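You operate a simulated robot arm through the tools that you are given. There is no shell and no other tool. Be economical: measure what you need, move in short steps, check, and stop when the job is done.

Carry out the task below with a simulated robot arm. There is one attempt and no reset: what you move stays moved.

## Task
Leak-test the black valve block in the rig's nest and sort it.
Fine: clamp, rig cover and vent shut; pump to the green band; still in the band after five seconds means tight tray, else leak tray; vent before opening.

Only the result counts: the job must be done as asked and must still hold three seconds after the hand-in. Knocking over, shifting, dropping, spilling or breaking anything else fails it. Lids that push on must go on centred and level and be pressed home; caps that screw on are set level and turned clockwise until they are tight.

## Robot
A 6-joint arm with a two-finger parallel gripper, fixed in place. Base frame: the origin is at the foot of the arm, x ahead of it, y to its left, z up; the work surface is at about z = 87. Units: cm, degrees, N and s.
With the tool pointing down near the work surface it reaches from about 24 to 64 cm from the base axis. Its first joint turns from -66.0 to 66.0 degrees. Payload 2.7 kg.
The tool frame sits at the grasp point between the pads (the TCP): z along the fingers, y along the line on which they close. The tips reach 2.3 cm beyond it. Largest opening 9.4 cm; finger width 3.8, thickness 1; the body of the gripper, 5.4 by 9.6 cm, starts 3.9 cm behind the TCP.
Orientation is that of the tool frame in the base frame, as a unit quaternion [w, x, y, z]. With the fingers straight down and closing along the base's y, the tool's x points along the base's -x, its y along +y and its z along -z.

## Interface
- The arm moves only by the tool jog_arm. Its argument "plan" is a list of rows, each a list of 6 numbers: the shift along the tool's x, y, z in mm, then the turn, a rotation vector about the tool's x, y, z in degrees. In form: [[tx, ty, tz, ax, ay, az], ...]. A call has 1 to 20 rows; each row is the pose to reach, as a shift and turn from the pose commanded when the call began, along the tool's axes at that moment. "hand" is the closure, from 0 (fully open) to 1 (shut), set as the call begins (left out, the last holds). Each row takes 0.2 s and may step no farther than 5 cm and 8.6 degrees from the row before; otherwise, or with a gripper value out of range, the whole call is refused. A pose out of reach is approached as far as the arm can. The call stops where the force on the tool passes 60 N (or 10 N more than at its start, if that is more) or the arm is blocked; 0.2 s more then pass. Each finger travels about 4.5 cm/s and halts on what it meets, pressing with about 21 N; the grip force reading is that of the motor and also rises with nothing between the fingers. The clock runs only during rows and for 0.2 s after the last one: add rows that repeat a pose to give the fingers time. It gives the time, the measured TCP pose, the force on the tool (base axes), the opening and the grip force at its end, in the units of the frame above (readings bear some noise).
- Cameras (640 x 400 px; columns grow to the right, rows downward): "scene" is fixed at [9.75, -45.07, 141.28]; the picture's right is [0.55, -0.84, 0.00], its down [-0.41, -0.27, -0.87] and it looks along [0.73, 0.48, -0.49] (base axes); focal length 310 px, centre (320, 200). "wrist" rides on the gripper at [-3.9, 0, -4.4] in the tool frame; the picture's right is [0.00, -1.00, 0.00], its down [0.97, 0.00, -0.24] and it looks along [0.24, 0.00, 0.97] (tool axes); focal length 218 px, centre (320, 200). There is no depth. A picture from a camera that has moved, and an enlarged one, comes with that camera's place and axes in the base frame and with its lens.
- get_image(camera): a new picture of that camera. It takes no simulated time.
- inspect(camera, box): a new picture of the part [left, top, right, bottom] of that camera's present view, enlarged. It takes no simulated time.
- finish_job(): hands the job in; it is judged then, once.

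Go step by step. Nothing tells you positions but the pictures and the camera data: compare them with the known pose of the tool, close in by small moves and look again before you grip or let go. The budget is 120 turns and 76 pictures, counting those below and the enlarged ones. Unless the task says otherwise, let go and move clear before handing in, and close with one line.

The tools are called after "Request:" as a command line: name --pt "numbers of a row" for each row, then --argument value for the rest, lists and objects as JSON in quotes. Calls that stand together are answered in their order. jog_arm: Moves the arm, as the interface text tells. Its arguments: {"type":"object","properties":{"plan":{"type":"array"},"hand":{"type":"number"}},"required":["plan"]} The other tools are called the same way: get_image (camera) takes a picture; inspect (camera, box) takes an enlarged picture of a part of a camera's view; finish_job () hands the job in.

At the start:

```text
clock: 0.0
position: [38.08, -2.93, 122.37]
orientation: [0.001, 0.0, 1.0, 0.0]
contact_force: [0.1, 1.0, 0.3]
grip_width: 9.4
gripper_force: 0.0
```

scene: 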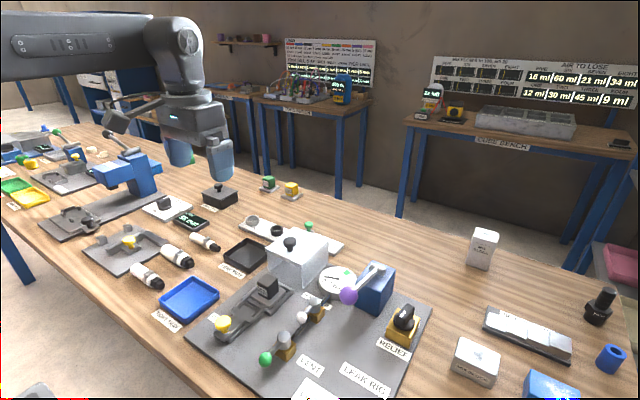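
wrist: 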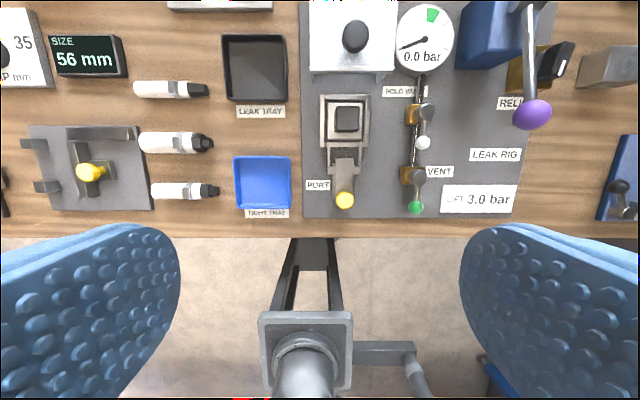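

I see the leak rig with the black block in its nest, a yellow-knob clamp, two valves, a gauge, a purple-knobbed pump lever and a clear cover. I'll look closer before moving.

Request:
inspect --camera "scene" --box '[180, 220, 440, 400]'

Request:
inspect --camera "wrist" --box '[220, 0, 560, 220]'

```text
2.22 times, centred on (310, 310) of scene
camera zoom: at [9.75, -45.07, 141.28], right [0.55, -0.84, 0.0], down [-0.41, -0.27, -0.87], along [0.73, 0.48, -0.49], focal length 688 px, centre (342, -44)
```

zoom: 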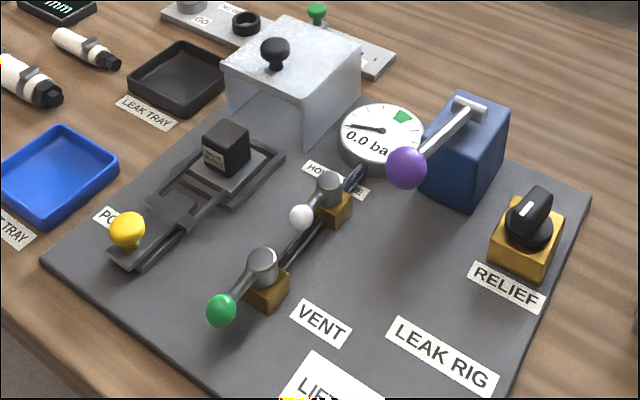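

```text
1.82 times, centred on (390, 110) of wrist
camera zoom: at [42.01, -2.89, 126.55], right [0.0, -1.0, 0.0], down [-0.97, 0.0, 0.24], along [-0.24, 0.0, -0.97], focal length 397 px, centre (193, 364)
```

zoom: 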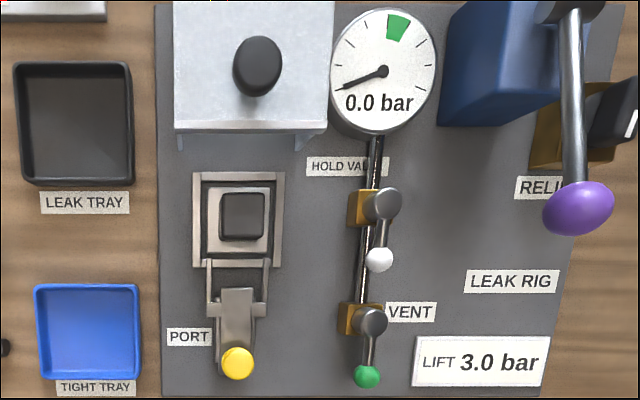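

The rig layout is roughly located. Before touching anything I'll read the boards and the labels, and look at the gauge and cover in detail.

Request:
inspect --camera "scene" --box '[280, 30, 380, 95]'

Request:
inspect --camera "scene" --box '[430, 50, 640, 160]'

Request:
inspect --camera "scene" --box '[310, 250, 440, 360]'

Request:
inspect --camera "scene" --box '[200, 220, 340, 350]'

```text
6.15 times, centred on (330, 62) of scene
camera zoom: at [9.75, -45.07, 141.28], right [0.55, -0.84, 0.0], down [-0.41, -0.27, -0.87], along [0.73, 0.48, -0.49], focal length 1907 px, centre (258, 1046)
```

zoom: 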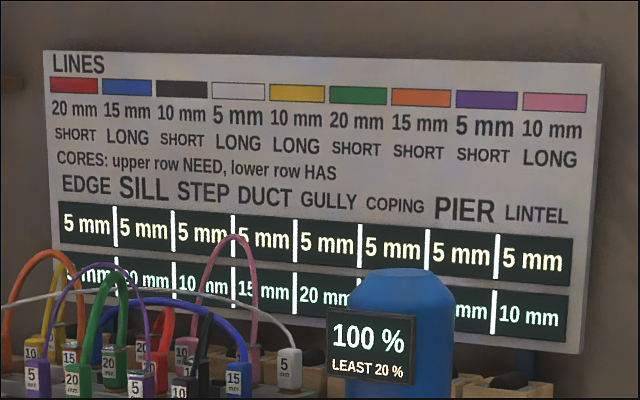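

```text
3.05 times, centred on (535, 105) of scene
camera zoom: at [9.75, -45.07, 141.28], right [0.55, -0.84, 0.0], down [-0.41, -0.27, -0.87], along [0.73, 0.48, -0.49], focal length 944 px, centre (-335, 490)
```

zoom: 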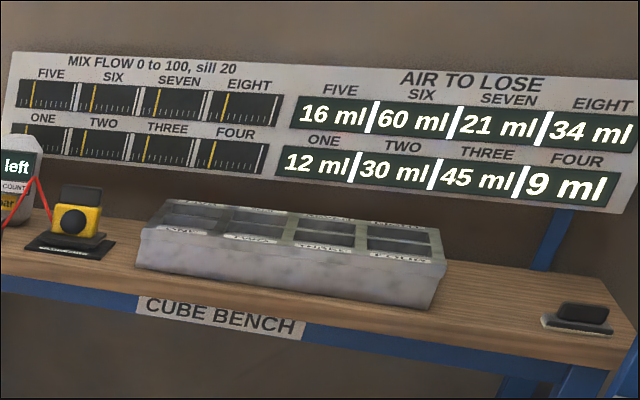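

```text
3.64 times, centred on (375, 305) of scene
camera zoom: at [9.75, -45.07, 141.28], right [0.55, -0.84, 0.0], down [-0.41, -0.27, -0.87], along [0.73, 0.48, -0.49], focal length 1127 px, centre (120, -182)
```

zoom: 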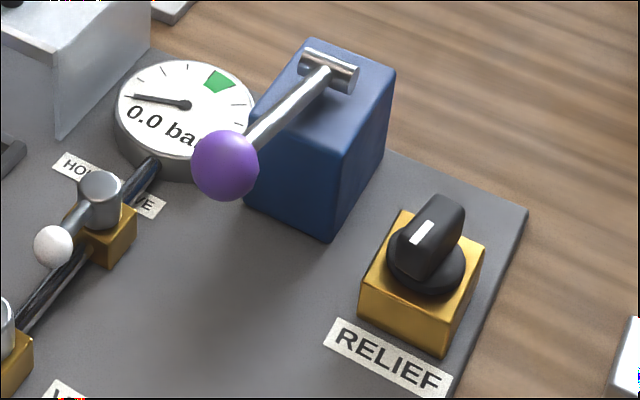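

```text
3.08 times, centred on (270, 285) of scene
camera zoom: at [9.75, -45.07, 141.28], right [0.55, -0.84, 0.0], down [-0.41, -0.27, -0.87], along [0.73, 0.48, -0.49], focal length 953 px, centre (474, -62)
```

zoom: 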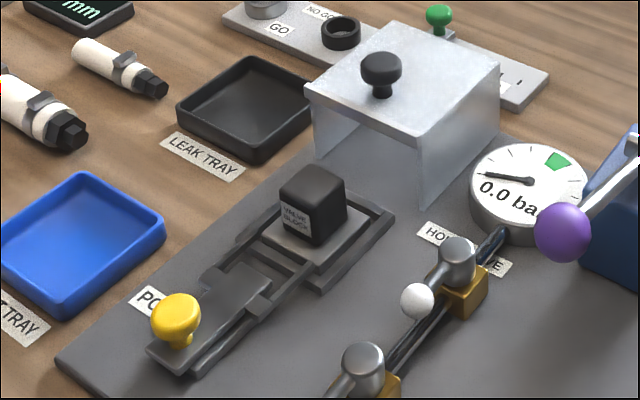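

The vent and hold levers both lie along the pipe, the needle is at 0, and the relief shows 3.0 bar. I'll move the wrist camera above the nest and look closely.

Request:
jog_arm --pt "-25 -25 30 0 0 0" --pt "-50 -50 60 0 0 0" --pt "-70 -90 90 0 0 0"

Request:
get_image --camera "wrist"

```text
refused: row 3 steps farther than a row can; nothing moved
```

```text
67 pictures are left
camera wrist: at [42.01, -2.89, 126.55], right [0.0, -1.0, 0.0], down [-0.97, 0.0, 0.24], along [-0.24, 0.0, -0.97], focal length 218 px, centre (320, 200)
```

wrist: 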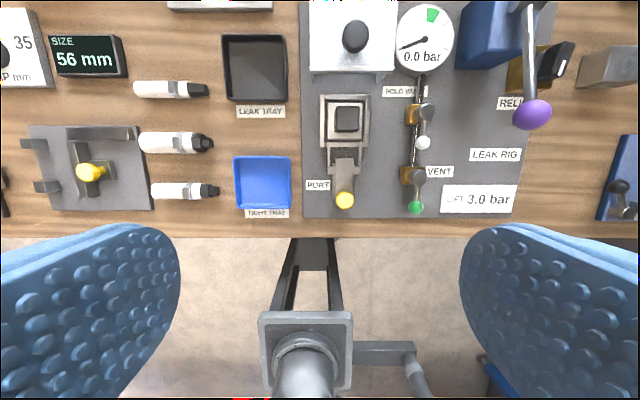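

The last row was too long a step, so nothing moved. I'll split the move into smaller steps.

Request:
jog_arm --pt "-23 -28 25 0 0 0" --pt "-46 -56 50 0 0 0" --pt "-70 -84 75 0 0 0" --pt "-70 -90 95 0 0 0"

Request:
get_image --camera "wrist"

```text
clock: 1.0
position: [45.34, -12.01, 112.63]
orientation: [0.0, -0.001, 1.0, 0.0]
contact_force: [-0.6, 0.3, 0.4]
grip_width: 9.39
gripper_force: 0.2
```

```text
66 pictures are left
camera wrist: at [49.13, -12.11, 116.97], right [0.0, -1.0, 0.0], down [-0.97, 0.0, 0.24], along [-0.24, 0.0, -0.97], focal length 218 px, centre (320, 200)
```

wrist: 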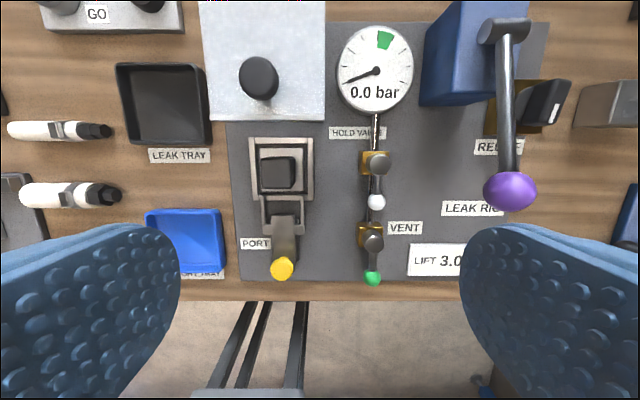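

Request:
inspect --camera "wrist" --box '[220, 120, 420, 290]'

Request:
inspect --camera "wrist" --box '[325, 20, 425, 120]'

```text
2.35 times, centred on (320, 205) of wrist
camera zoom: at [49.13, -12.11, 116.97], right [0.0, -1.0, 0.0], down [-0.97, 0.0, 0.24], along [-0.24, 0.0, -0.97], focal length 514 px, centre (320, 188)
```

zoom: 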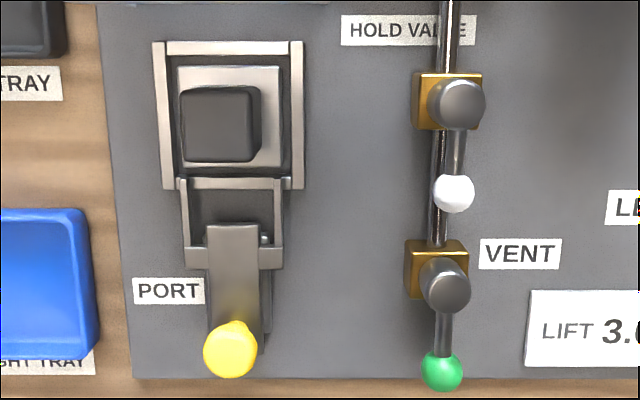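

```text
4.00 times, centred on (375, 70) of wrist
camera zoom: at [49.13, -12.11, 116.97], right [0.0, -1.0, 0.0], down [-0.97, 0.0, 0.24], along [-0.24, 0.0, -0.97], focal length 873 px, centre (100, 720)
```

zoom: 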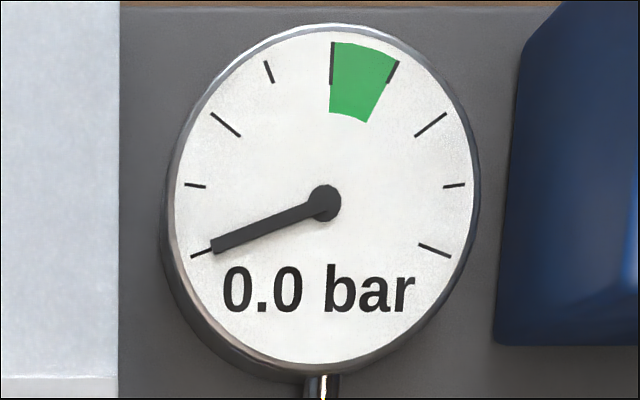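

The green band spans ticks 4–5 of 8. I need to understand the clamp mechanism, so I'll zoom in on it from the scene camera.

Request:
inspect --camera "scene" --box '[205, 265, 305, 345]'

Request:
inspect --camera "scene" --box '[255, 280, 335, 370]'

Request:
inspect --camera "scene" --box '[75, 215, 175, 285]'

```text
5.00 times, centred on (255, 305) of scene
camera zoom: at [9.76, -45.07, 141.28], right [0.55, -0.84, 0.0], down [-0.41, -0.27, -0.87], along [0.73, 0.48, -0.49], focal length 1549 px, centre (645, -325)
```

zoom: 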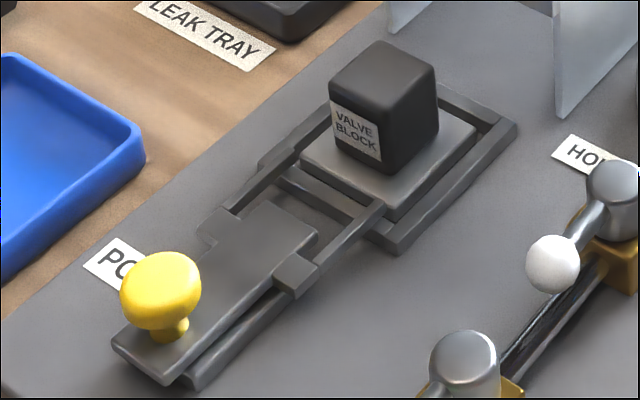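

```text
4.44 times, centred on (295, 325) of scene
camera zoom: at [9.76, -45.07, 141.28], right [0.55, -0.84, 0.0], down [-0.41, -0.27, -0.87], along [0.73, 0.48, -0.49], focal length 1377 px, centre (431, -356)
```

zoom: 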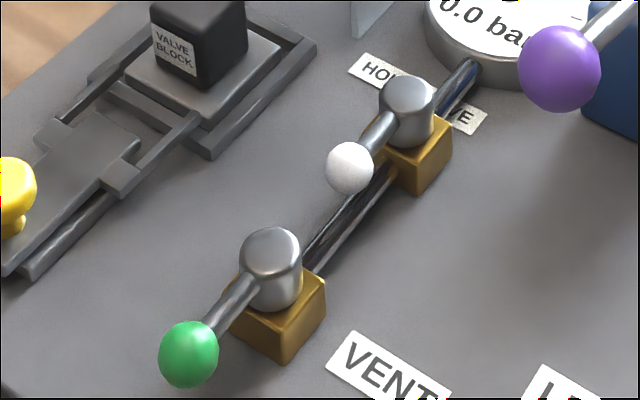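

```text
5.71 times, centred on (125, 250) of scene
camera zoom: at [9.76, -45.07, 141.28], right [0.55, -0.84, 0.0], down [-0.41, -0.27, -0.87], along [0.73, 0.48, -0.49], focal length 1770 px, centre (1434, -86)
```

zoom: 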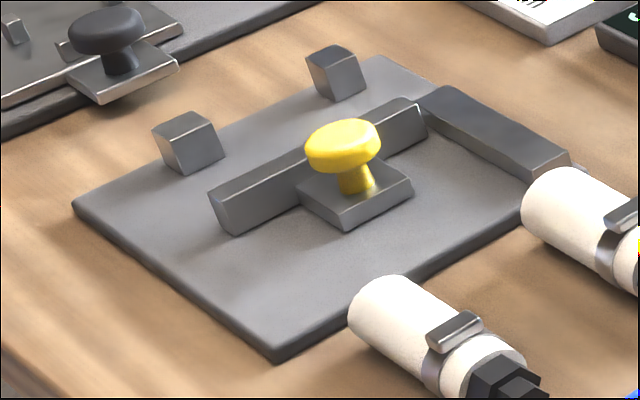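

The clamp looks like a slider plate with the yellow knob that runs towards the block. Now I'll look at the cover's front face, tilting the wrist camera to look towards +x from in front.

Request:
jog_arm --pt "40 25 0 0 -8 0" --pt "80 50 0 0 -16 0" --pt "110 50 0 0 -24 0" --pt "130 50 20 0 -32 0" --pt "140 50 40 0 -40 0" --pt "140 50 40 0 -40 0"

Request:
get_image --camera "wrist"

```text
clock: 2.4
position: [30.85, -6.98, 108.71]
orientation: [0.343, 0.0, 0.939, 0.0]
contact_force: [-0.5, -0.3, -0.4]
grip_width: 9.41
gripper_force: 0.1
```

```text
60 pictures are left
camera wrist: at [31.1, -7.07, 114.45], right [0.0, -1.0, 0.0], down [-0.9, 0.0, -0.44], along [0.44, 0.0, -0.9], focal length 218 px, centre (320, 200)
```

wrist: 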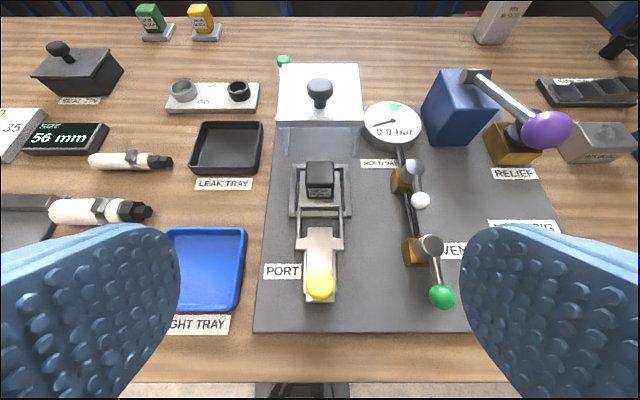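

Request:
inspect --camera "wrist" --box '[260, 50, 440, 190]'

Request:
inspect --camera "wrist" --box '[270, 150, 460, 320]'

```text
2.86 times, centred on (350, 120) of wrist
camera zoom: at [31.1, -7.07, 114.45], right [0.0, -1.0, 0.0], down [-0.9, 0.0, -0.44], along [0.44, 0.0, -0.9], focal length 624 px, centre (234, 429)
```

zoom: 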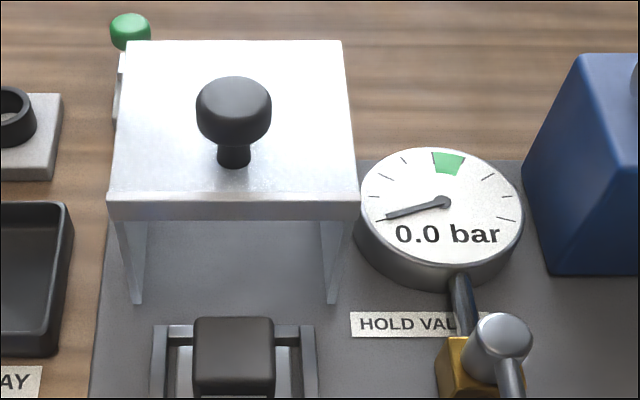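

```text
2.35 times, centred on (365, 235) of wrist
camera zoom: at [31.1, -7.07, 114.45], right [0.0, -1.0, 0.0], down [-0.9, 0.0, -0.44], along [0.44, 0.0, -0.9], focal length 514 px, centre (214, 118)
```

zoom: 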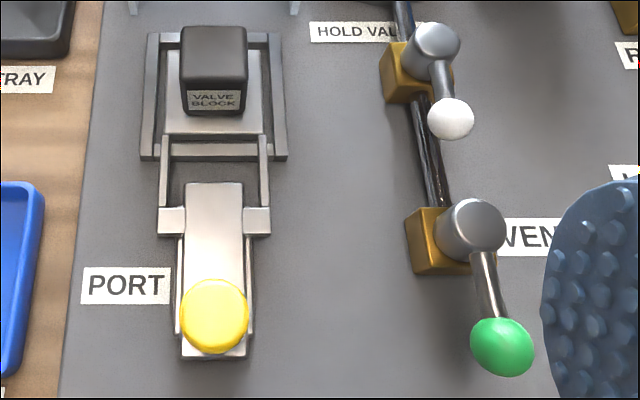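

The cover is a bridge, open front and back, that should slide over the nest; the clamp is a sliding plate with the yellow knob at about (33.2, -7.06, 90.9). I'll straighten the tool above the yellow knob.

Request:
jog_arm --pt "6 0 15 0 8 0" --pt "12 0 30 0 16 0" --pt "18 0 45 0 24 0" --pt "25 0 60 0 32 0" --pt "31 0 74 0 40 0" --pt "31 0 74 0 40 0"

Request:
get_image --camera "scene"

Request:
get_image --camera "wrist"

```text
clock: 3.8
position: [33.45, -6.69, 101.11]
orientation: [0.0, 0.0, 1.0, 0.0]
contact_force: [-0.5, -0.4, -0.4]
grip_width: 9.4
gripper_force: 0.0
```

```text
57 pictures are left
```

scene: 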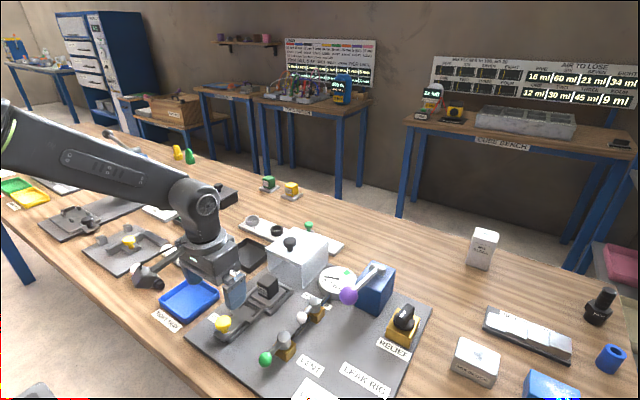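

```text
56 pictures are left
camera wrist: at [37.37, -6.79, 105.28], right [0.0, -1.0, 0.0], down [-0.97, 0.0, 0.24], along [-0.24, 0.0, -0.97], focal length 218 px, centre (320, 200)
```

wrist: 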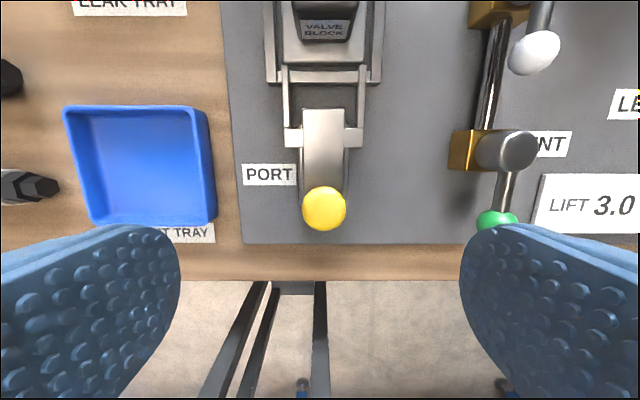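

The knob is at (33.3, -7.06). I'll descend with partly closed fingers to z about 92.4 and grip it.

Request:
jog_arm --pt "2 -3 30 0 0 0" --pt "2 -3 60 0 0 0" --pt "2 -3 86 0 0 0" --pt "2 -3 86 0 0 0" --hand 0.4

Request:
get_image --camera "wrist"

Request:
inspect --camera "scene" --box '[170, 260, 290, 350]'

```text
clock: 4.8
position: [33.22, -7.06, 92.56]
orientation: [0.0, 0.0, 1.0, 0.0]
contact_force: [0.4, 0.1, 0.3]
grip_width: 5.62
gripper_force: 0.1
```

```text
55 pictures are left
camera wrist: at [37.11, -7.19, 96.88], right [0.0, -1.0, 0.0], down [-0.97, 0.0, 0.24], along [-0.24, 0.0, -0.97], focal length 218 px, centre (320, 200)
```

wrist: 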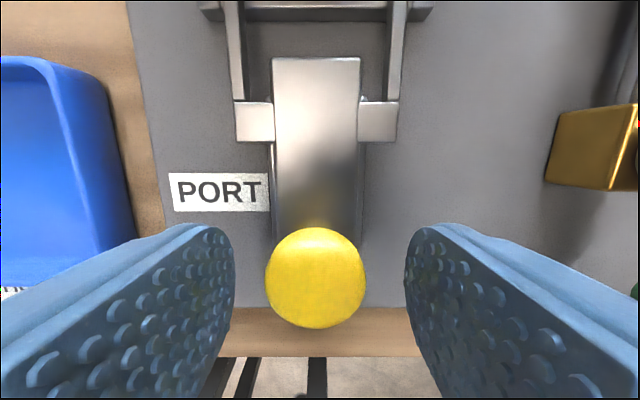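

```text
4.44 times, centred on (230, 305) of scene
camera zoom: at [9.75, -45.07, 141.28], right [0.55, -0.84, 0.0], down [-0.41, -0.27, -0.87], along [0.73, 0.48, -0.49], focal length 1377 px, centre (720, -267)
```

zoom: 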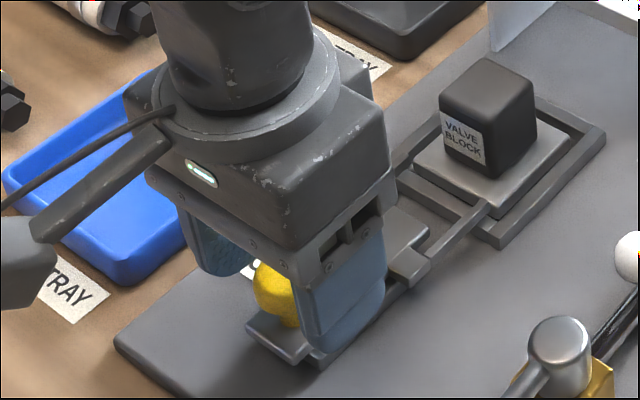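

Fingers straddle the knob. I'll close and push gently towards +x.

Request:
jog_arm --pt "0 0 0 0 0 0" --pt "0 0 0 0 0 0" --pt "0 0 0 0 0 0" --pt "0 0 0 0 0 0" --hand 1

Request:
jog_arm --pt "-5 0 0 0 0 0" --pt "-10 0 0 0 0 0" --pt "-15 0 0 0 0 0" --pt "-20 0 0 0 0 0"

Request:
get_image --camera "wrist"

```text
clock: 5.8
position: [33.21, -6.97, 92.55]
orientation: [0.001, 0.0, 1.0, 0.0]
contact_force: [0.2, 24.8, -1.6]
grip_width: 2.89
gripper_force: 44.4
```

```text
clock: 6.8
position: [35.31, -6.95, 92.51]
orientation: [0.003, -0.001, 1.0, 0.0]
contact_force: [0.7, 39.1, 30.9]
grip_width: 2.9
gripper_force: 45.3
```

```text
53 pictures are left
camera wrist: at [39.2, -7.07, 96.81], right [0.0, -1.0, 0.0], down [-0.97, 0.0, 0.23], along [-0.23, 0.0, -0.97], focal length 218 px, centre (320, 200)
```

wrist: 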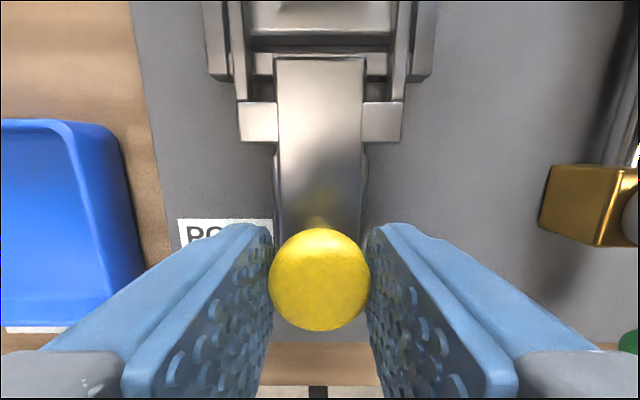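

The slider moves with the knob. I'll relax the side load slightly and continue pushing towards the block.

Request:
jog_arm --pt "0 1.5 -1 0 0 0" --pt "-5 1.5 -1 0 0 0" --pt "-10 1.5 -1 0 0 0" --pt "-14 1.5 -1 0 0 0"

Request:
get_image --camera "wrist"

Request:
inspect --camera "scene" --box '[190, 250, 310, 350]'

```text
clock: 7.8
position: [36.62, -7.08, 92.41]
orientation: [-0.001, 0.001, 1.0, -0.001]
contact_force: [-1.2, 11.7, 19.5]
grip_width: 2.88
gripper_force: 44.8
```

```text
52 pictures are left
camera wrist: at [40.56, -7.05, 96.76], right [0.0, -1.0, 0.0], down [-0.97, 0.0, 0.24], along [-0.24, 0.0, -0.97], focal length 218 px, centre (320, 200)
```

wrist: 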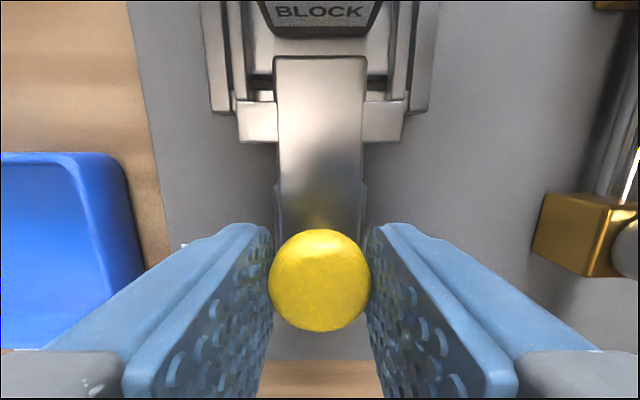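

```text
4.00 times, centred on (250, 300) of scene
camera zoom: at [9.73, -45.04, 141.29], right [0.55, -0.84, 0.0], down [-0.41, -0.27, -0.87], along [0.73, 0.48, -0.49], focal length 1239 px, centre (600, -200)
```

zoom: 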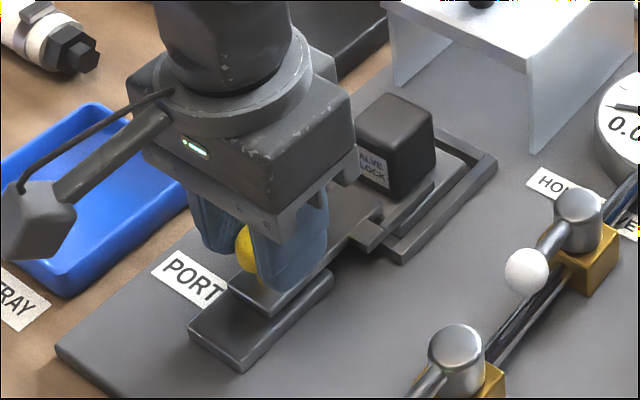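

The slider runs freely, with about 2 cm left to the block. I'll continue in small steps.

Request:
jog_arm --pt "-3 0.5 -1 0 0 0" --pt "-6 0.5 -1 0 0 0" --pt "-9 0.5 -1 0 0 0" --pt "-12 0.5 -1 0 0 0"

Request:
get_image --camera "wrist"

```text
clock: 8.8
position: [37.5, -6.92, 92.48]
orientation: [-0.008, 0.0, 1.0, 0.0]
contact_force: [-30.7, 1.3, 1.8]
grip_width: 2.9
gripper_force: 45.1
```

```text
50 pictures are left
camera wrist: at [41.4, -7.07, 96.72], right [0.0, -1.0, 0.0], down [-0.97, 0.0, 0.26], along [-0.26, 0.0, -0.97], focal length 218 px, centre (320, 200)
```

wrist: 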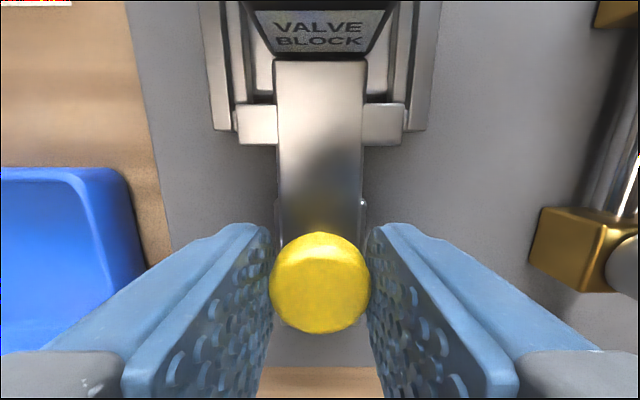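

The plate meets the block with 30 N reaction. I'll push a touch more to be sure it is home, then release and rise.

Request:
jog_arm --pt "-2 0 0 0 0 0" --pt "-4 0 0 0 0 0" --pt "-4 0 0 0 0 0"

```text
clock: 9.6
position: [37.78, -7.05, 92.45]
orientation: [-0.008, 0.0, 1.0, 0.001]
contact_force: [-30.7, -1.1, -1.6]
grip_width: 2.86
gripper_force: 45.6
```

Request:
jog_arm --pt "0 0 0 0 0 0" --pt "0 0 0 0 0 0" --pt "0 0 -30 0 0 0" --pt "0 0 -70 0 0 0" --pt "0 0 -100 0 0 0" --hand 0.4

Request:
get_image --camera "wrist"

Request:
inspect --camera "scene" --box '[190, 230, 350, 350]'

```text
clock: 10.8
position: [38.38, -7.1, 102.94]
orientation: [0.0, 0.0, 1.0, -0.001]
contact_force: [0.3, -0.3, -0.7]
grip_width: 5.65
gripper_force: 0.1
```

```text
49 pictures are left
camera wrist: at [42.22, -7.15, 107.25], right [0.0, -1.0, 0.0], down [-0.97, 0.0, 0.24], along [-0.24, 0.0, -0.97], focal length 218 px, centre (320, 200)
```

wrist: 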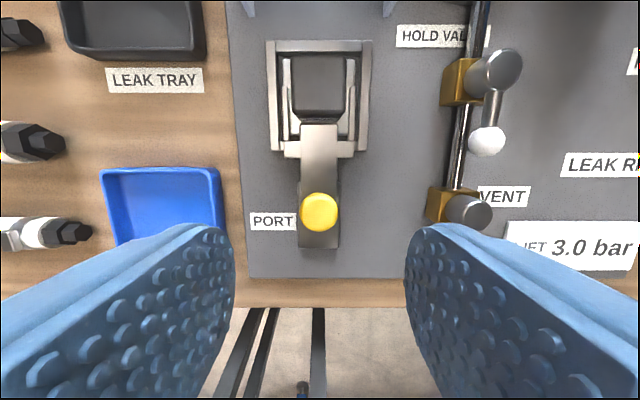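

```text
3.33 times, centred on (270, 290) of scene
camera zoom: at [9.75, -45.07, 141.28], right [0.55, -0.84, 0.0], down [-0.41, -0.27, -0.87], along [0.73, 0.48, -0.49], focal length 1033 px, centre (487, -100)
```

zoom: 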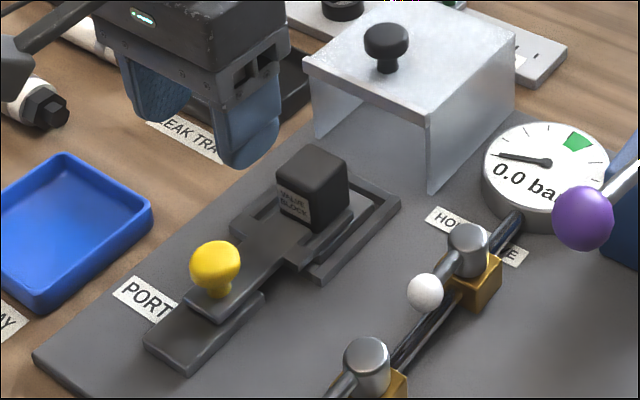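

The clamp now bears on the block. Next is the cover knob at about (54.6, -7.05, 96.9); I'll move above it.

Request:
jog_arm --pt "-40 0 -15 0 0 0" --pt "-80 0 -15 0 0 0" --pt "-120 0 -15 0 0 0" --pt "-162 0 -15 0 0 0" --pt "-162 0 -15 0 0 0"

Request:
get_image --camera "wrist"

```text
clock: 12.0
position: [54.4, -6.7, 104.15]
orientation: [-0.001, 0.0, 1.0, 0.0]
contact_force: [-0.3, -0.3, 0.6]
grip_width: 5.63
gripper_force: 0.0
```

```text
47 pictures are left
camera wrist: at [58.35, -6.82, 108.49], right [0.0, -1.0, 0.0], down [-0.97, 0.0, 0.24], along [-0.24, 0.0, -0.97], focal length 218 px, centre (320, 200)
```

wrist: 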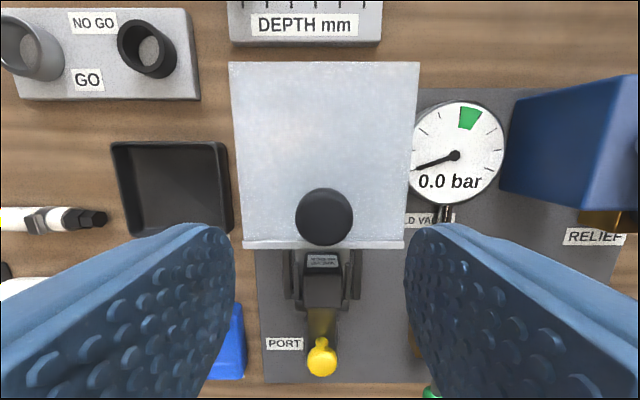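

Request:
jog_arm --pt "-3 -3 30 0 0 0" --pt "-3 -3 56 0 0 0" --pt "-3 -3 56 0 0 0"

Request:
inspect --camera "scene" --box '[230, 200, 350, 300]'

```text
clock: 12.8
position: [54.55, -7.13, 98.68]
orientation: [0.0, 0.0, 1.0, 0.0]
contact_force: [-0.1, 0.2, 0.0]
grip_width: 5.64
gripper_force: 0.0
```

```text
4.00 times, centred on (290, 250) of scene
camera zoom: at [9.75, -45.07, 141.28], right [0.55, -0.84, 0.0], down [-0.41, -0.27, -0.87], along [0.73, 0.48, -0.49], focal length 1239 px, centre (440, 0)
```

zoom: 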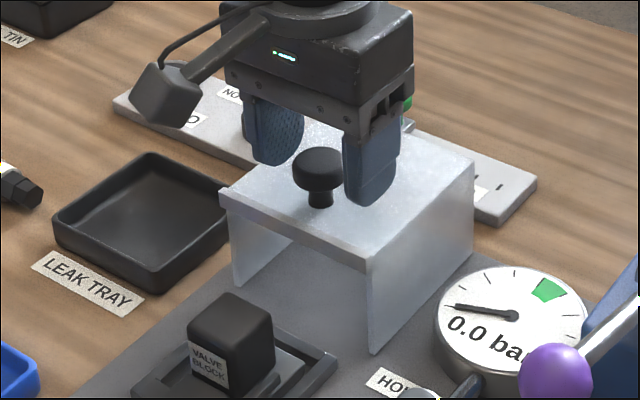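

The fingers straddle the cover knob. I'll close and pull the cover towards -x in small steps.

Request:
jog_arm --pt "0 0 0 0 0 0" --pt "0 0 0 0 0 0" --pt "0 0 0 0 0 0" --pt "0 0 0 0 0 0" --hand 1

Request:
jog_arm --pt "5 0 0 0 0 0" --pt "10 0 0 0 0 0" --pt "15 0 0 0 0 0" --pt "20 0 0 0 0 0"

Request:
inspect --camera "scene" --box '[200, 200, 360, 320]'

```text
clock: 13.8
position: [54.55, -7.08, 98.75]
orientation: [-0.001, -0.001, 1.0, 0.001]
contact_force: [-1.4, 24.3, -0.3]
grip_width: 3.09
gripper_force: 45.3
```

```text
clock: 14.8
position: [52.68, -7.01, 98.75]
orientation: [0.001, -0.001, 1.0, 0.001]
contact_force: [0.5, 23.8, 18.9]
grip_width: 3.12
gripper_force: 44.3
```

```text
3.33 times, centred on (280, 260) of scene
camera zoom: at [9.73, -45.0, 141.3], right [0.55, -0.84, 0.0], down [-0.41, -0.27, -0.87], along [0.73, 0.48, -0.49], focal length 1033 px, centre (453, 0)
```

zoom: 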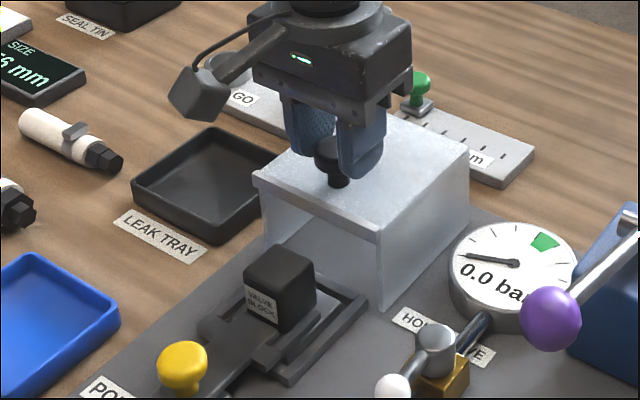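

The cover slides as a guided part. I'll carry on pulling until it meets its stop.

Request:
jog_arm --pt "5 1 -1 0 0 0" --pt "10 1 -1 0 0 0" --pt "15 1 -1 0 0 0" --pt "20 1 -1 0 0 0" --pt "25 1 -1 0 0 0" --pt "30 1 -1 0 0 0" --pt "35 1 -1 0 0 0" --pt "40 1 -1 0 0 0"

Request:
jog_arm --pt "5 0 0 0 0 0" --pt "10 0 0 0 0 0" --pt "15 0 0 0 0 0" --pt "20 0 0 0 0 0" --pt "25 0 0 0 0 0" --pt "30 0 0 0 0 0" --pt "35 0 0 0 0 0" --pt "38 0 0 0 0 0"

Request:
inspect --camera "scene" --box '[190, 210, 350, 330]'

```text
clock: 16.6
position: [49.01, -7.08, 98.74]
orientation: [0.002, -0.001, 1.0, 0.0]
contact_force: [0.3, 24.6, 25.3]
grip_width: 3.08
gripper_force: 45.4
```

```text
clock: 18.4
position: [44.9, -7.06, 98.8]
orientation: [0.001, -0.001, 1.0, 0.0]
contact_force: [1.2, 22.0, 14.8]
grip_width: 3.1
gripper_force: 44.3
```

```text
3.33 times, centred on (270, 270) of scene
camera zoom: at [9.73, -45.01, 141.3], right [0.55, -0.84, 0.0], down [-0.41, -0.27, -0.87], along [0.73, 0.48, -0.49], focal length 1033 px, centre (487, -33)
```

zoom: 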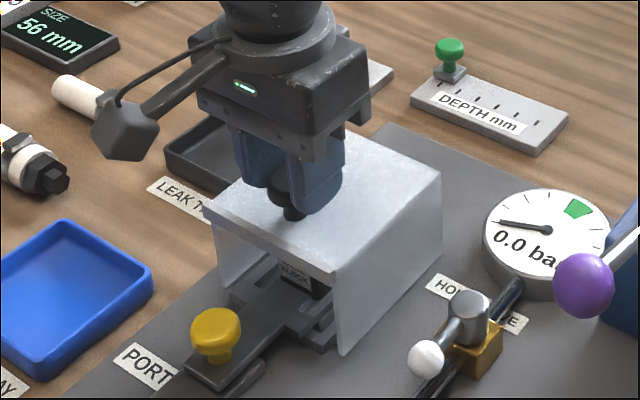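

Request:
jog_arm --pt "3 0 -1 0 0 0" --pt "6 0 -1 0 0 0" --pt "9 0 -1 0 0 0" --pt "12 0 -1 0 0 0" --pt "15 0 -1 0 0 0"

```text
clock: 19.6
position: [43.45, -7.02, 98.66]
orientation: [0.0, -0.001, 1.0, 0.0]
contact_force: [0.3, 25.8, 19.3]
grip_width: 3.08
gripper_force: 44.8
```

Request:
jog_arm --pt "3 0 0 0 0 0" --pt "6 0 0 0 0 0" --pt "9 0 0 0 0 0" --pt "12 0 0 0 0 0"

Request:
inspect --camera "scene" --box '[190, 210, 350, 330]'

```text
clock: 20.6
position: [42.84, -7.11, 98.73]
orientation: [0.006, -0.001, 1.0, -0.001]
contact_force: [32.5, 25.2, -8.6]
grip_width: 3.1
gripper_force: 44.4
```

```text
3.33 times, centred on (270, 270) of scene
camera zoom: at [9.86, -45.0, 141.29], right [0.55, -0.84, 0.0], down [-0.41, -0.27, -0.87], along [0.73, 0.48, -0.49], focal length 1033 px, centre (487, -33)
```

zoom: 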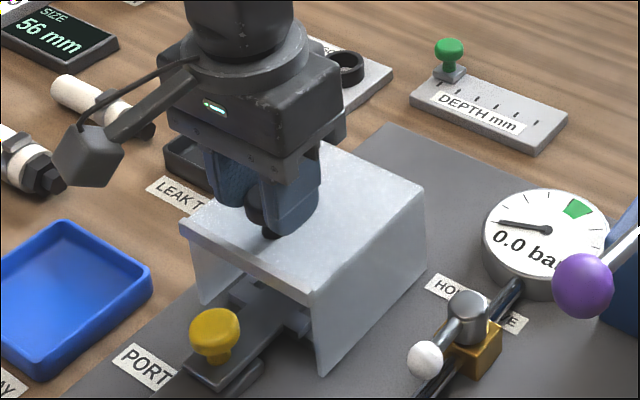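

The cover hit its stop (32 N). I'll release, rise, and go to view the vent valve.

Request:
jog_arm --pt "0 0 0 0 0 0" --pt "0 0 0 0 0 0" --pt "0 0 -30 0 0 0" --pt "0 0 -60 0 0 0" --pt "30 -30 -80 0 0 0" --pt "60 -65 -80 0 0 0" --pt "60 -105 -80 0 0 0" --pt "60 -105 -60 0 0 0" --hand 0.4

Request:
get_image --camera "wrist"

Request:
get_image --camera "scene"

```text
clock: 22.4
position: [36.24, -17.59, 104.7]
orientation: [0.0, -0.001, 1.0, 0.0]
contact_force: [0.6, -0.2, -0.2]
grip_width: 5.65
gripper_force: 0.0
```

```text
42 pictures are left
camera wrist: at [40.18, -17.73, 108.91], right [0.0, -1.0, 0.0], down [-0.97, 0.0, 0.24], along [-0.24, 0.0, -0.97], focal length 218 px, centre (320, 200)
```

wrist: 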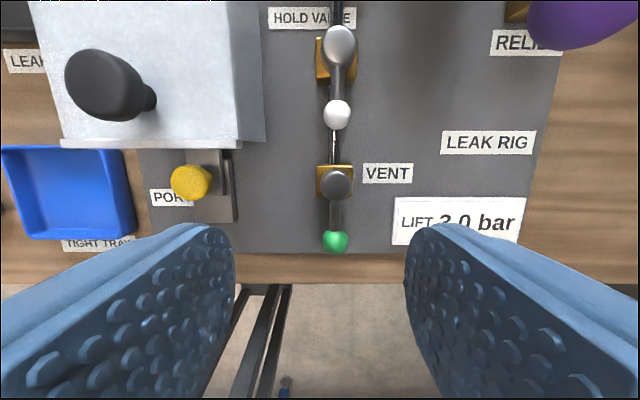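

```text
41 pictures are left
```

scene: 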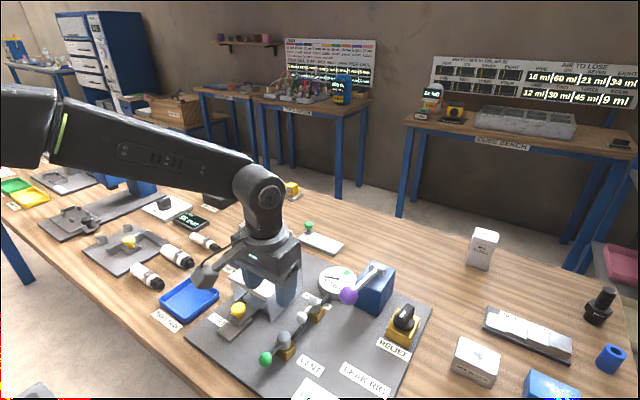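

The cover is closed. The vent's green knob is at about (32.3, -19.0, 91.7) with its pivot near (37.5, -19.0). I'll descend over the knob.

Request:
jog_arm --pt "20 -7 30 0 0 0" --pt "40 -14 60 0 0 0" --pt "40 -14 95 0 0 0" --pt "40 -14 123 0 0 0" --pt "40 -14 123 0 0 0"

Request:
get_image --camera "wrist"

```text
clock: 23.6
position: [32.4, -18.94, 92.24]
orientation: [0.0, 0.0, 1.0, 0.0]
contact_force: [-0.1, -0.7, -0.4]
grip_width: 5.65
gripper_force: 0.1
```

```text
40 pictures are left
camera wrist: at [36.36, -18.99, 96.64], right [0.0, -1.0, 0.0], down [-0.97, 0.0, 0.24], along [-0.24, 0.0, -0.97], focal length 218 px, centre (320, 200)
```

wrist: 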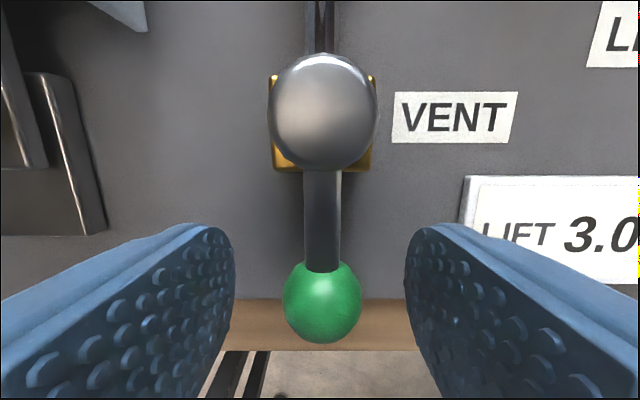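

Well aligned. I'll grip the green knob and try turning the lever towards -y (over the VENT label) by 24° first.

Request:
jog_arm --pt "0 0 0 0 0 0" --pt "0 0 0 0 0 0" --pt "0 0 0 0 0 0" --pt "0 0 0 0 0 0" --hand 1

Request:
jog_arm --pt "-0.2 -3.3 0 0 0 -4" --pt "-0.5 -6.6 0 0 0 -8" --pt "-1.0 -9.9 0 0 0 -12" --pt "-1.8 -13.1 0 0 0 -16" --pt "-2.9 -16.2 0 0 0 -20" --pt "-4.1 -19.3 0 0 0 -24"

Request:
get_image --camera "wrist"

```text
clock: 24.6
position: [32.55, -18.83, 92.38]
orientation: [0.0, 0.0, 1.0, 0.0]
contact_force: [-1.1, -0.3, -1.6]
grip_width: 2.33
gripper_force: 45.1
```

```text
clock: 25.3
position: [32.45, -19.05, 92.26]
orientation: [-0.001, -0.082, 0.997, 0.006]
contact_force: [2.2, 24.0, 7.0]
grip_width: 2.32
gripper_force: 44.9
stopped in row 3: the force on the tool passed its limit (the readings are from after the stop); the commanded pose is now the measured one
```

```text
39 pictures are left
camera wrist: at [36.33, -18.48, 96.64], right [0.16, -0.99, -0.01], down [-0.96, -0.16, 0.24], along [-0.24, -0.03, -0.97], focal length 218 px, centre (320, 200)
```

wrist: 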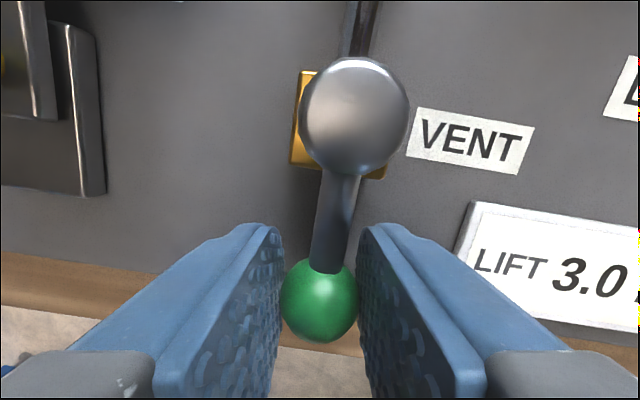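

Blocked towards -y, so the lever's travel must be towards +y. I'll undo this turn first.

Request:
jog_arm --pt "0 0.5 0 0 0 4.7" --pt "0 1 0 0 0 9.4" --pt "0 1 0 0 0 9.4"

Request:
jog_arm --pt "-0.2 3.3 0 0 0 4" --pt "-0.5 6.6 0 0 0 8" --pt "-1.0 9.9 0 0 0 12" --pt "-1.8 13.1 0 0 0 16" --pt "-2.9 16.2 0 0 0 20" --pt "-4.1 19.3 0 0 0 24"

Request:
get_image --camera "wrist"

```text
clock: 26.1
position: [32.37, -19.05, 92.33]
orientation: [-0.003, 0.0, 1.0, 0.007]
contact_force: [-5.4, 25.7, 0.2]
grip_width: 2.34
gripper_force: 45.0
```

```text
clock: 27.5
position: [32.85, -17.11, 92.34]
orientation: [-0.002, 0.207, 0.978, 0.005]
contact_force: [-8.2, 1.5, -13.6]
grip_width: 2.34
gripper_force: 45.1
```

```text
38 pictures are left
camera wrist: at [36.4, -18.79, 96.61], right [-0.41, -0.91, -0.01], down [-0.89, 0.39, 0.25], along [-0.22, 0.11, -0.97], focal length 218 px, centre (320, 200)
```

wrist: 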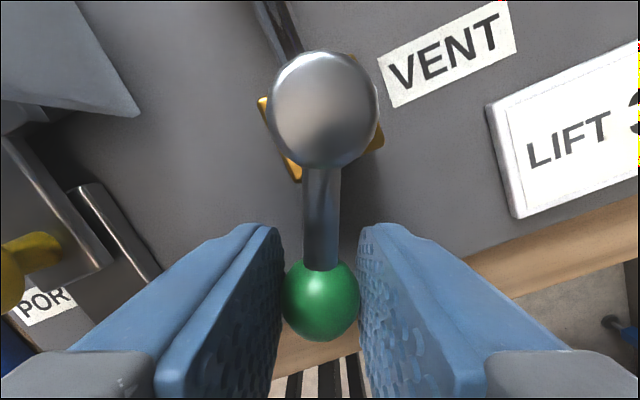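

It turns that way. I'll continue the arc to about 72°.

Request:
jog_arm --pt "-0.5 6.6 0 0 0 8" --pt "-1.8 13.1 0 0 0 16" --pt "-4.1 19.3 0 0 0 24" --pt "-7.2 25.2 0 0 0 32" --pt "-11.1 30.5 0 0 0 40" --pt "-15.7 35.3 0 0 0 48"

Request:
get_image --camera "wrist"

Request:
inspect --camera "scene" --box '[190, 240, 350, 360]'

```text
clock: 28.9
position: [35.85, -14.55, 92.37]
orientation: [-0.003, 0.589, 0.808, 0.004]
contact_force: [-7.1, -0.7, 3.0]
grip_width: 2.32
gripper_force: 44.9
```

```text
37 pictures are left
camera wrist: at [37.08, -18.4, 96.63], right [-0.95, -0.31, 0.0], down [-0.3, 0.92, 0.25], along [-0.07, 0.24, -0.97], focal length 218 px, centre (320, 200)
```

wrist: 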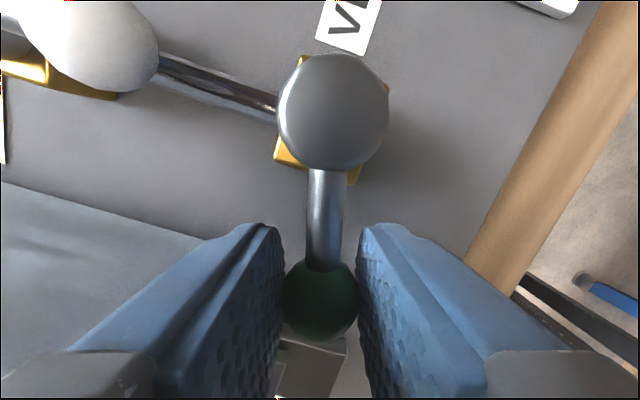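

```text
3.33 times, centred on (270, 300) of scene
camera zoom: at [9.73, -45.07, 141.28], right [0.55, -0.84, 0.0], down [-0.41, -0.27, -0.87], along [0.73, 0.48, -0.49], focal length 1033 px, centre (487, -133)
```

zoom: 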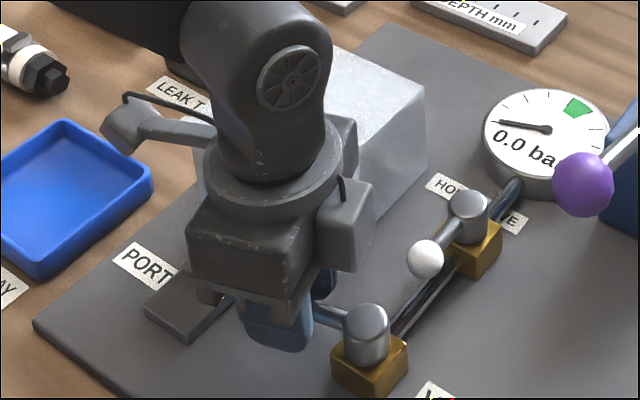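

Nearly there at 72°, but the finger gets close to the cover. I'll open slightly, rise, straighten, and push the rest of the turn with closed fingers from the -x side.

Request:
jog_arm --pt "0 0 0 0 0 0" --pt "0 0 0 0 0 0" --pt "0 0 -40 0 0 0" --pt "0 0 -80 0 0 0" --pt "0 0 -100 0 0 -8" --pt "0 0 -100 0 0 -16" --pt "0 0 -100 0 0 -24" --pt "0 0 -100 0 0 -32" --pt "0 0 -100 0 0 -40" --pt "0 0 -100 0 0 -48" --pt "0 0 -100 0 0 -56" --pt "0 0 -100 0 0 -64" --pt "0 0 -100 0 0 -72" --pt "0 0 -100 0 0 -72" --hand 0.64

Request:
get_image --camera "wrist"

```text
clock: 31.9
position: [35.81, -14.74, 102.47]
orientation: [-0.002, -0.002, 1.0, 0.006]
contact_force: [0.0, -0.3, -0.2]
grip_width: 3.38
gripper_force: 0.2
```

```text
35 pictures are left
camera wrist: at [39.7, -14.82, 106.65], right [0.0, -1.0, -0.01], down [-0.97, -0.01, 0.24], along [-0.24, 0.01, -0.97], focal length 218 px, centre (320, 200)
```

wrist: 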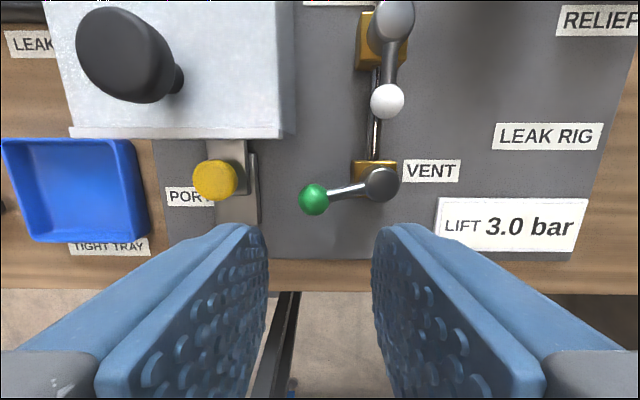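

I'll close the fingers, lower behind the ball on the -x side, and push +x.

Request:
jog_arm --pt "18 2 0 0 0 0" --pt "36 2 30 0 0 0" --pt "36 2 65 0 0 0" --pt "36 2 100 0 0 0" --pt "36 2 100 0 0 0" --hand 1

Request:
jog_arm --pt "-5 0 0 0 0 0" --pt "-10 0 0 0 0 0" --pt "-14 0 0 0 0 0" --pt "-17 0 0 0 0 0" --pt "-20 0 0 0 0 0" --pt "-23 0 0 0 0 0" --pt "-25 0 0 0 0 0"

Request:
get_image --camera "wrist"

```text
clock: 33.1
position: [32.24, -14.38, 92.04]
orientation: [-0.001, -0.001, 1.0, 0.005]
contact_force: [-0.6, 0.2, 0.7]
grip_width: 0.0
gripper_force: 21.0
```

```text
clock: 34.4
position: [33.13, -14.3, 92.04]
orientation: [-0.019, 0.001, 1.0, 0.011]
contact_force: [-13.5, -2.0, 5.4]
grip_width: 0.0
gripper_force: 21.3
stopped in row 6: the force on the tool passed its limit (the readings are from after the stop); the commanded pose is now the measured one
```

```text
34 pictures are left
camera wrist: at [37.17, -14.44, 96.16], right [0.0, -1.0, -0.02], down [-0.96, 0.0, 0.28], along [-0.28, 0.02, -0.96], focal length 218 px, centre (320, 200)
```

wrist: 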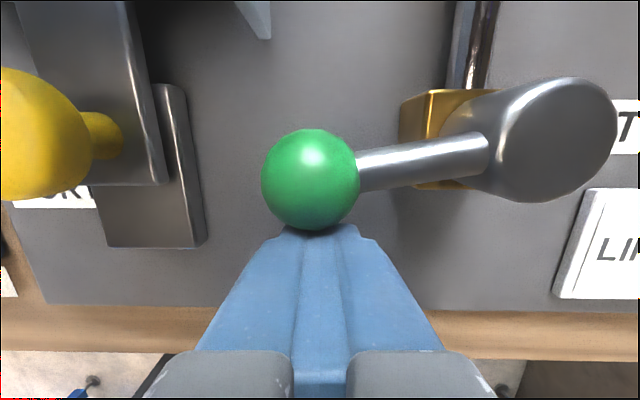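

The lever reached a firm stop. I'll rise and check it from above.

Request:
jog_arm --pt "10 0 0 0 0 0" --pt "10 0 -40 0 0 0" --pt "-20 -40 -80 0 0 0" --pt "-20 -40 -110 0 0 0" --pt "-20 -40 -110 0 0 0"

Request:
get_image --camera "wrist"

```text
refused: row 3 steps farther than a row can; nothing moved
```

```text
33 pictures are left
camera wrist: at [37.17, -14.44, 96.16], right [0.0, -1.0, -0.02], down [-0.96, 0.0, 0.28], along [-0.28, 0.02, -0.96], focal length 218 px, centre (320, 200)
```

wrist: 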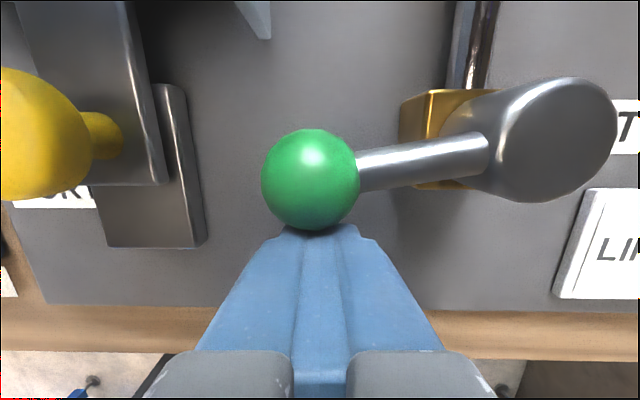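

Request:
jog_arm --pt "10 0 0 1.2 -2.2 0" --pt "10 0 -40 1.2 -2.2 0" --pt "0 -20 -75 1.2 -2.2 0" --pt "-20 -40 -110 1.2 -2.2 0" --pt "-20 -40 -110 1.2 -2.2 0"

Request:
get_image --camera "wrist"

```text
clock: 35.6
position: [35.99, -18.71, 103.24]
orientation: [0.003, 0.0, 1.0, -0.001]
contact_force: [0.0, 0.2, 0.1]
grip_width: 0.0
gripper_force: 21.3
```

```text
32 pictures are left
camera wrist: at [39.81, -18.75, 107.57], right [0.0, -1.0, 0.0], down [-0.97, 0.0, 0.23], along [-0.23, 0.0, -0.97], focal length 218 px, centre (320, 200)
```

wrist: 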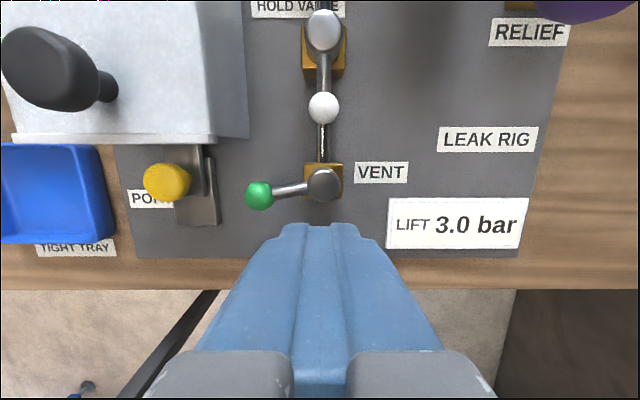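

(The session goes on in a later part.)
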